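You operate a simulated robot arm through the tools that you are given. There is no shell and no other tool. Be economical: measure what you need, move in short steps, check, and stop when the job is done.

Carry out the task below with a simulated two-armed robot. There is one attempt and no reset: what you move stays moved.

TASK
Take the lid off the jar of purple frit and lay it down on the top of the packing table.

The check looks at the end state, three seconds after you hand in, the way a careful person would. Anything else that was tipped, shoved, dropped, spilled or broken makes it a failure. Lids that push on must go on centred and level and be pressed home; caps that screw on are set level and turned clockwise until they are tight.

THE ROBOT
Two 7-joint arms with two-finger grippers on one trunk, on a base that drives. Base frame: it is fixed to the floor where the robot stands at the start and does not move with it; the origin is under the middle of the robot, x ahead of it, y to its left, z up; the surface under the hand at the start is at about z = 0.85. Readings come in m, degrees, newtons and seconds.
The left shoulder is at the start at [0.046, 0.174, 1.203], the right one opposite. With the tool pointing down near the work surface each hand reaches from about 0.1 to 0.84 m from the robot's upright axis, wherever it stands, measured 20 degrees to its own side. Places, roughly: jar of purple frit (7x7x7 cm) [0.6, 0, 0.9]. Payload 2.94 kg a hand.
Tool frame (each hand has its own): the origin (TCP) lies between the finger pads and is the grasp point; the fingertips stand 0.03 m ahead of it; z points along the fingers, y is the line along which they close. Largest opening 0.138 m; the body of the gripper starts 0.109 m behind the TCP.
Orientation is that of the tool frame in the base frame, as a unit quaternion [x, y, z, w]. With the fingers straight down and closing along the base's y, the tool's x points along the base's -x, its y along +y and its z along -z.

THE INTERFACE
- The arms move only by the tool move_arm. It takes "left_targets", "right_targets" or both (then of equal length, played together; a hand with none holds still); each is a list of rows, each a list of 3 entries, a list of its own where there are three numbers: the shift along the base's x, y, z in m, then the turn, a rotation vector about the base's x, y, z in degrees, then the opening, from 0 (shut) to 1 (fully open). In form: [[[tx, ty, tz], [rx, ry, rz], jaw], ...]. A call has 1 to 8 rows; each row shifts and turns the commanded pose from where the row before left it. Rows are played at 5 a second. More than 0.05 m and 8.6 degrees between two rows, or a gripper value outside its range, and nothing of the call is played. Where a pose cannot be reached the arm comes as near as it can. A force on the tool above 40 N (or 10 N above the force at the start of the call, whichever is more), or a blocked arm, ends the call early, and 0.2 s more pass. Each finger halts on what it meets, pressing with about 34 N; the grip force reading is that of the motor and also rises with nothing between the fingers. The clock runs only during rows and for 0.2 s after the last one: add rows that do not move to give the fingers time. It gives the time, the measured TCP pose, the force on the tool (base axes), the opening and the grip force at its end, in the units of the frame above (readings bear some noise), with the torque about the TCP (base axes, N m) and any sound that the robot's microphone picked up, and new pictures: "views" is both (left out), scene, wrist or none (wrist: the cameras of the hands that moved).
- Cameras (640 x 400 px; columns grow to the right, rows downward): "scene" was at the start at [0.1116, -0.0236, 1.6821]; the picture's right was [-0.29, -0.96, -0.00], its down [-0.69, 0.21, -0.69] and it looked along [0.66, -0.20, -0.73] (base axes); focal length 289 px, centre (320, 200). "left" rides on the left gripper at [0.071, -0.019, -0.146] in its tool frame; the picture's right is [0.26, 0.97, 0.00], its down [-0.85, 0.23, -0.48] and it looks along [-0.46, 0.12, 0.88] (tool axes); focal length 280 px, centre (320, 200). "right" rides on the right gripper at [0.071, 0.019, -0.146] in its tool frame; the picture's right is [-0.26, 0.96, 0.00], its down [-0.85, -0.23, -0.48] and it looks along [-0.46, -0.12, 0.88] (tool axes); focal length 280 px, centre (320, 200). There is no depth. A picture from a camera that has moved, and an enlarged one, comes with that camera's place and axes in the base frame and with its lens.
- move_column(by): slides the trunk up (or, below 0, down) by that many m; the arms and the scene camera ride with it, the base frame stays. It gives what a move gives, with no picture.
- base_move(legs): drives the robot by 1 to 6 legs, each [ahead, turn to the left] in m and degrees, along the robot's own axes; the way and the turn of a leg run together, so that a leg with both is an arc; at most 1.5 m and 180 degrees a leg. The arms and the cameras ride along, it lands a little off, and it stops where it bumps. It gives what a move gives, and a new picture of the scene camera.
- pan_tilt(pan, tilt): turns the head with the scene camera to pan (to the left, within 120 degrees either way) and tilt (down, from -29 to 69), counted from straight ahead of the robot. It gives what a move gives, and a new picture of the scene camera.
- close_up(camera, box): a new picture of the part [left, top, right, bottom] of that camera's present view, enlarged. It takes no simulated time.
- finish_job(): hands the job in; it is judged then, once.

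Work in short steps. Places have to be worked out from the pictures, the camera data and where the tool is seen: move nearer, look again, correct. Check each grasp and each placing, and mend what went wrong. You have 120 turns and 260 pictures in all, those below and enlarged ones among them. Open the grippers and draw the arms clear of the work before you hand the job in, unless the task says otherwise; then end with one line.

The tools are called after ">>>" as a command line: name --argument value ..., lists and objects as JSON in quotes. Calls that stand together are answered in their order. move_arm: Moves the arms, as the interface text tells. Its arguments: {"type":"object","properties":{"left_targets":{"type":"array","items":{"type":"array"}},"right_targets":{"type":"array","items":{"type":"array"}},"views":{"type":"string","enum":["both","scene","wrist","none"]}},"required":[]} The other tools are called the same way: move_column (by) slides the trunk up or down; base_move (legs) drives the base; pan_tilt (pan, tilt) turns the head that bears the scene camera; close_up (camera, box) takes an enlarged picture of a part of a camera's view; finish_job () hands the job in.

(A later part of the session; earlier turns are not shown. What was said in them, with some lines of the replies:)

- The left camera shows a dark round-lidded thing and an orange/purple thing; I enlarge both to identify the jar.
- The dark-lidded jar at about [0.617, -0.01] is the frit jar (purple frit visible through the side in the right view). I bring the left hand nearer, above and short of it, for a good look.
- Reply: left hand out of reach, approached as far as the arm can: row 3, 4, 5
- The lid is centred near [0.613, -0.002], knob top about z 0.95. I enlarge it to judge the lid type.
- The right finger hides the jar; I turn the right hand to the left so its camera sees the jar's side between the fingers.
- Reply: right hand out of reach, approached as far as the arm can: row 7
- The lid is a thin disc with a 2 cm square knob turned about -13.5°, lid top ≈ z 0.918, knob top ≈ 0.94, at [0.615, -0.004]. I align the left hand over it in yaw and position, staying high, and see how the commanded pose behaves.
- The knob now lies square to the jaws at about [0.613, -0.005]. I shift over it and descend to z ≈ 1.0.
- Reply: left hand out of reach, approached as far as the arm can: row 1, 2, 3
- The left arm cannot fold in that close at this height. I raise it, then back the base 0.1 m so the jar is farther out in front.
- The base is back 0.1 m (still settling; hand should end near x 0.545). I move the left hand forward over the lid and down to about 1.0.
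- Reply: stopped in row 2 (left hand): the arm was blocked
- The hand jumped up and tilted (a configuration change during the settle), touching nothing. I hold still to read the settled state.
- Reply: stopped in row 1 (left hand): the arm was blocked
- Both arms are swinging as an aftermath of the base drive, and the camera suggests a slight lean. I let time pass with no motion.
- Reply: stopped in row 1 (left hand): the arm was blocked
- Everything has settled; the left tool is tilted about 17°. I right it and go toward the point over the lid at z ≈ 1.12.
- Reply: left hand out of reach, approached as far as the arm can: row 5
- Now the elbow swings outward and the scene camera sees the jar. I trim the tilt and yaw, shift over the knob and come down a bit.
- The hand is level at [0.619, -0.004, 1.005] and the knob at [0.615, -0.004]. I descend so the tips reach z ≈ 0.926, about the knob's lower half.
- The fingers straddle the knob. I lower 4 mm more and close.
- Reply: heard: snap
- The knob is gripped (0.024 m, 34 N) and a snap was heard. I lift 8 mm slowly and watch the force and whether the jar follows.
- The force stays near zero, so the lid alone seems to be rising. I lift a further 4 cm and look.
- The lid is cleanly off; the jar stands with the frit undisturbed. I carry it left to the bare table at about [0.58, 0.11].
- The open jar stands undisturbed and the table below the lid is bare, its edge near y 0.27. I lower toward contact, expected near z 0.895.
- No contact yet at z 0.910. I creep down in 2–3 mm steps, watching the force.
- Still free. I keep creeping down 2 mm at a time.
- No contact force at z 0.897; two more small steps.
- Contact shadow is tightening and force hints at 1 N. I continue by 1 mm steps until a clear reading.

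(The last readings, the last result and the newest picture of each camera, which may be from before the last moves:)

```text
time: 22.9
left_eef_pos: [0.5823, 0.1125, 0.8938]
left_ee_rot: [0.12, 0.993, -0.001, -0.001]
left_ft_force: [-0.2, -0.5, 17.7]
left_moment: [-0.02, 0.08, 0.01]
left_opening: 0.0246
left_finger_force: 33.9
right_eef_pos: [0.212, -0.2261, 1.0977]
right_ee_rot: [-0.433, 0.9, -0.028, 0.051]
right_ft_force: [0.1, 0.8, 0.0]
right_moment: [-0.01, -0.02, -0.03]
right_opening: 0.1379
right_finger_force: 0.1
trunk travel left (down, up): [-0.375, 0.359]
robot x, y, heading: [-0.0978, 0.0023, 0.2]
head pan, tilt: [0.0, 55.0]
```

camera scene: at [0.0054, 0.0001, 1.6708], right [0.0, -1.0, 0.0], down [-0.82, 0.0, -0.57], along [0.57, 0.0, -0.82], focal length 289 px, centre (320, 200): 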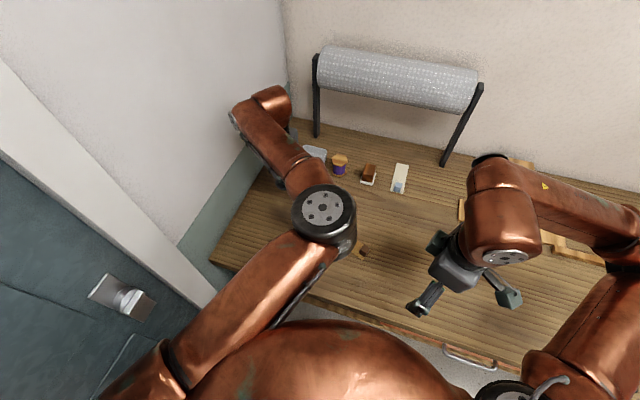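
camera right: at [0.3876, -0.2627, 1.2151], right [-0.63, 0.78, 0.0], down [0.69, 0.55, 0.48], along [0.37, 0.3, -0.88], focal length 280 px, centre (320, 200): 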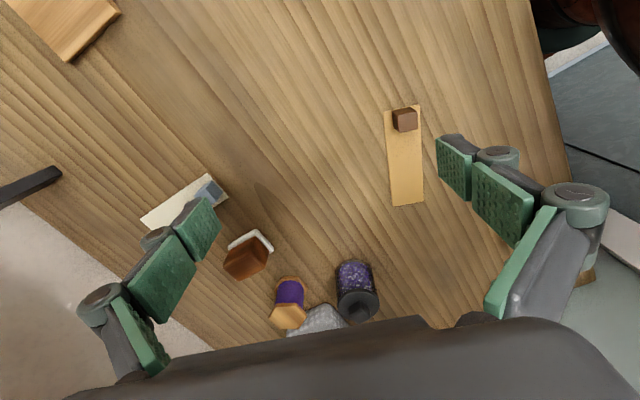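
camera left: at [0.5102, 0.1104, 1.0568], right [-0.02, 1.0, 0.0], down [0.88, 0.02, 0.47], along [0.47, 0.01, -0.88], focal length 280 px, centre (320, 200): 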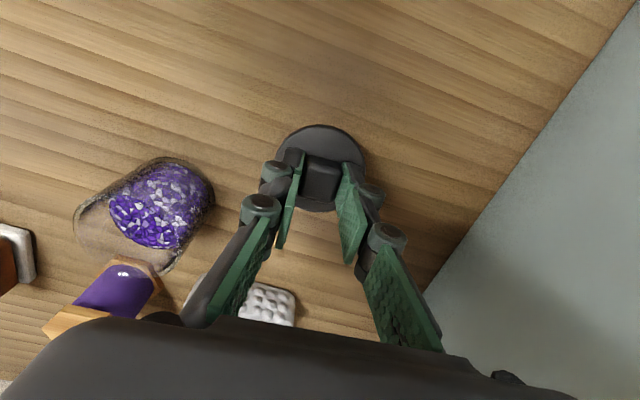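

The lid is on the table (17.7 N up at z 0.894). I ease up 2 mm and open gently.

>>> move_arm --left_targets '[[[0, 0, 0.002], [0, 0, 0], 0.0], [[0, 0, 0], [0, 0, 0], 0.2], [[0, 0, 0], [0, 0, 0], 0.3], [[0, 0, 0], [0, 0, 0], 0.4], [[0, 0, 0], [0, 0, 0], 0.4], [[0, 0, 0], [0, 0, 0], 0.4]]' --views "wrist"

```text
time: 24.2
left_eef_pos: [0.5828, 0.111, 0.8939]
left_ee_rot: [0.12, 0.993, -0.001, -0.004]
left_ft_force: [-0.3, -0.3, -0.8]
left_moment: [-0.04, -0.01, 0.0]
left_opening: 0.0552
left_finger_force: 0.2
right_eef_pos: [0.2128, -0.2262, 1.098]
right_ee_rot: [-0.433, 0.9, -0.028, 0.051]
right_ft_force: [1.1, 0.2, 0.2]
right_moment: [0.0, 0.03, -0.01]
right_opening: 0.1383
right_finger_force: 0.0
trunk travel left (down, up): [-0.375, 0.359]
robot x, y, heading: [-0.1016, -0.0012, 0.1]
head pan, tilt: [0.0, 55.0]
camera left: at [0.5103, 0.1099, 1.0398], right [-0.02, 1.0, 0.0], down [0.88, 0.02, 0.47], along [0.47, 0.01, -0.88], focal length 280 px, centre (320, 200)
```

left: 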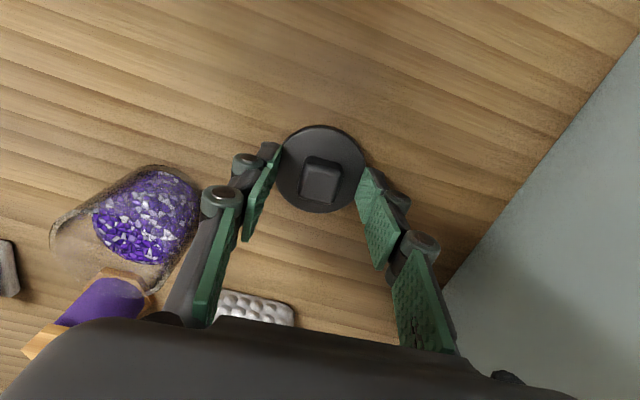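

The lid lies flat and is released. I raise the left hand straight up well clear.

>>> move_arm --left_targets '[[[0, 0, 0.02], [0, 0, 0], 0.4], [[0, 0, 0.04], [0, 0, 0], 0.4], [[0, 0, 0.04], [0, 0, 0], 0.4], [[0, 0, 0.04], [0, 0, 0], 0.4], [[0, 0, 0.04], [0, 0, 0], 0.4], [[0, 0.02, 0.04], [0, 0, 0], 0.5], [[0, 0, 0], [0, 0, 0], 0.5]]' --views "both"

```text
time: 25.9
left_eef_pos: [0.5818, 0.1336, 1.1146]
left_ee_rot: [0.12, 0.993, 0.0, -0.004]
left_ft_force: [-0.4, 0.4, -0.1]
left_moment: [0.04, 0.01, 0.01]
left_opening: 0.069
left_finger_force: 0.1
right_eef_pos: [0.2142, -0.228, 1.0967]
right_ee_rot: [-0.433, 0.9, -0.028, 0.05]
right_ft_force: [0.2, -0.4, -0.5]
right_moment: [0.05, 0.0, -0.02]
right_opening: 0.138
right_finger_force: 0.0
trunk travel left (down, up): [-0.375, 0.359]
robot x, y, heading: [-0.0978, 0.001, 0.4]
head pan, tilt: [0.0, 55.0]
camera scene: at [0.0065, -0.0013, 1.6707], right [0.0, -1.0, 0.0], down [-0.82, 0.0, -0.57], along [0.57, 0.0, -0.82], focal length 289 px, centre (320, 200)
camera left: at [0.5115, 0.131, 1.2611], right [-0.02, 1.0, 0.0], down [0.88, 0.02, 0.47], along [0.47, 0.01, -0.88], focal length 280 px, centre (320, 200)
```

scene: 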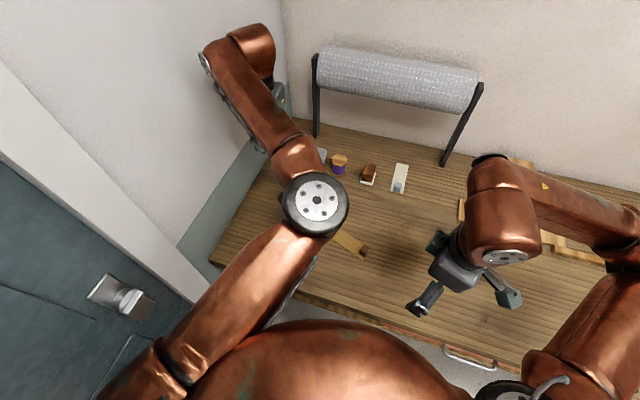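
left: 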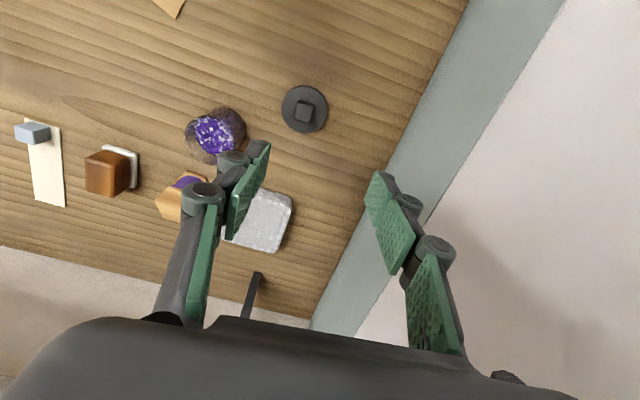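

The lid lies flat on the bare tabletop, the open jar stands undisturbed, and both hands are open and clear. I hand in.

>>> finish_job

```text
The job is handed in.
```

The lid is off the jar of purple frit and lies flat, knob up, on the packing table top. The jar is upright and unspilled, and nothing else was disturbed.
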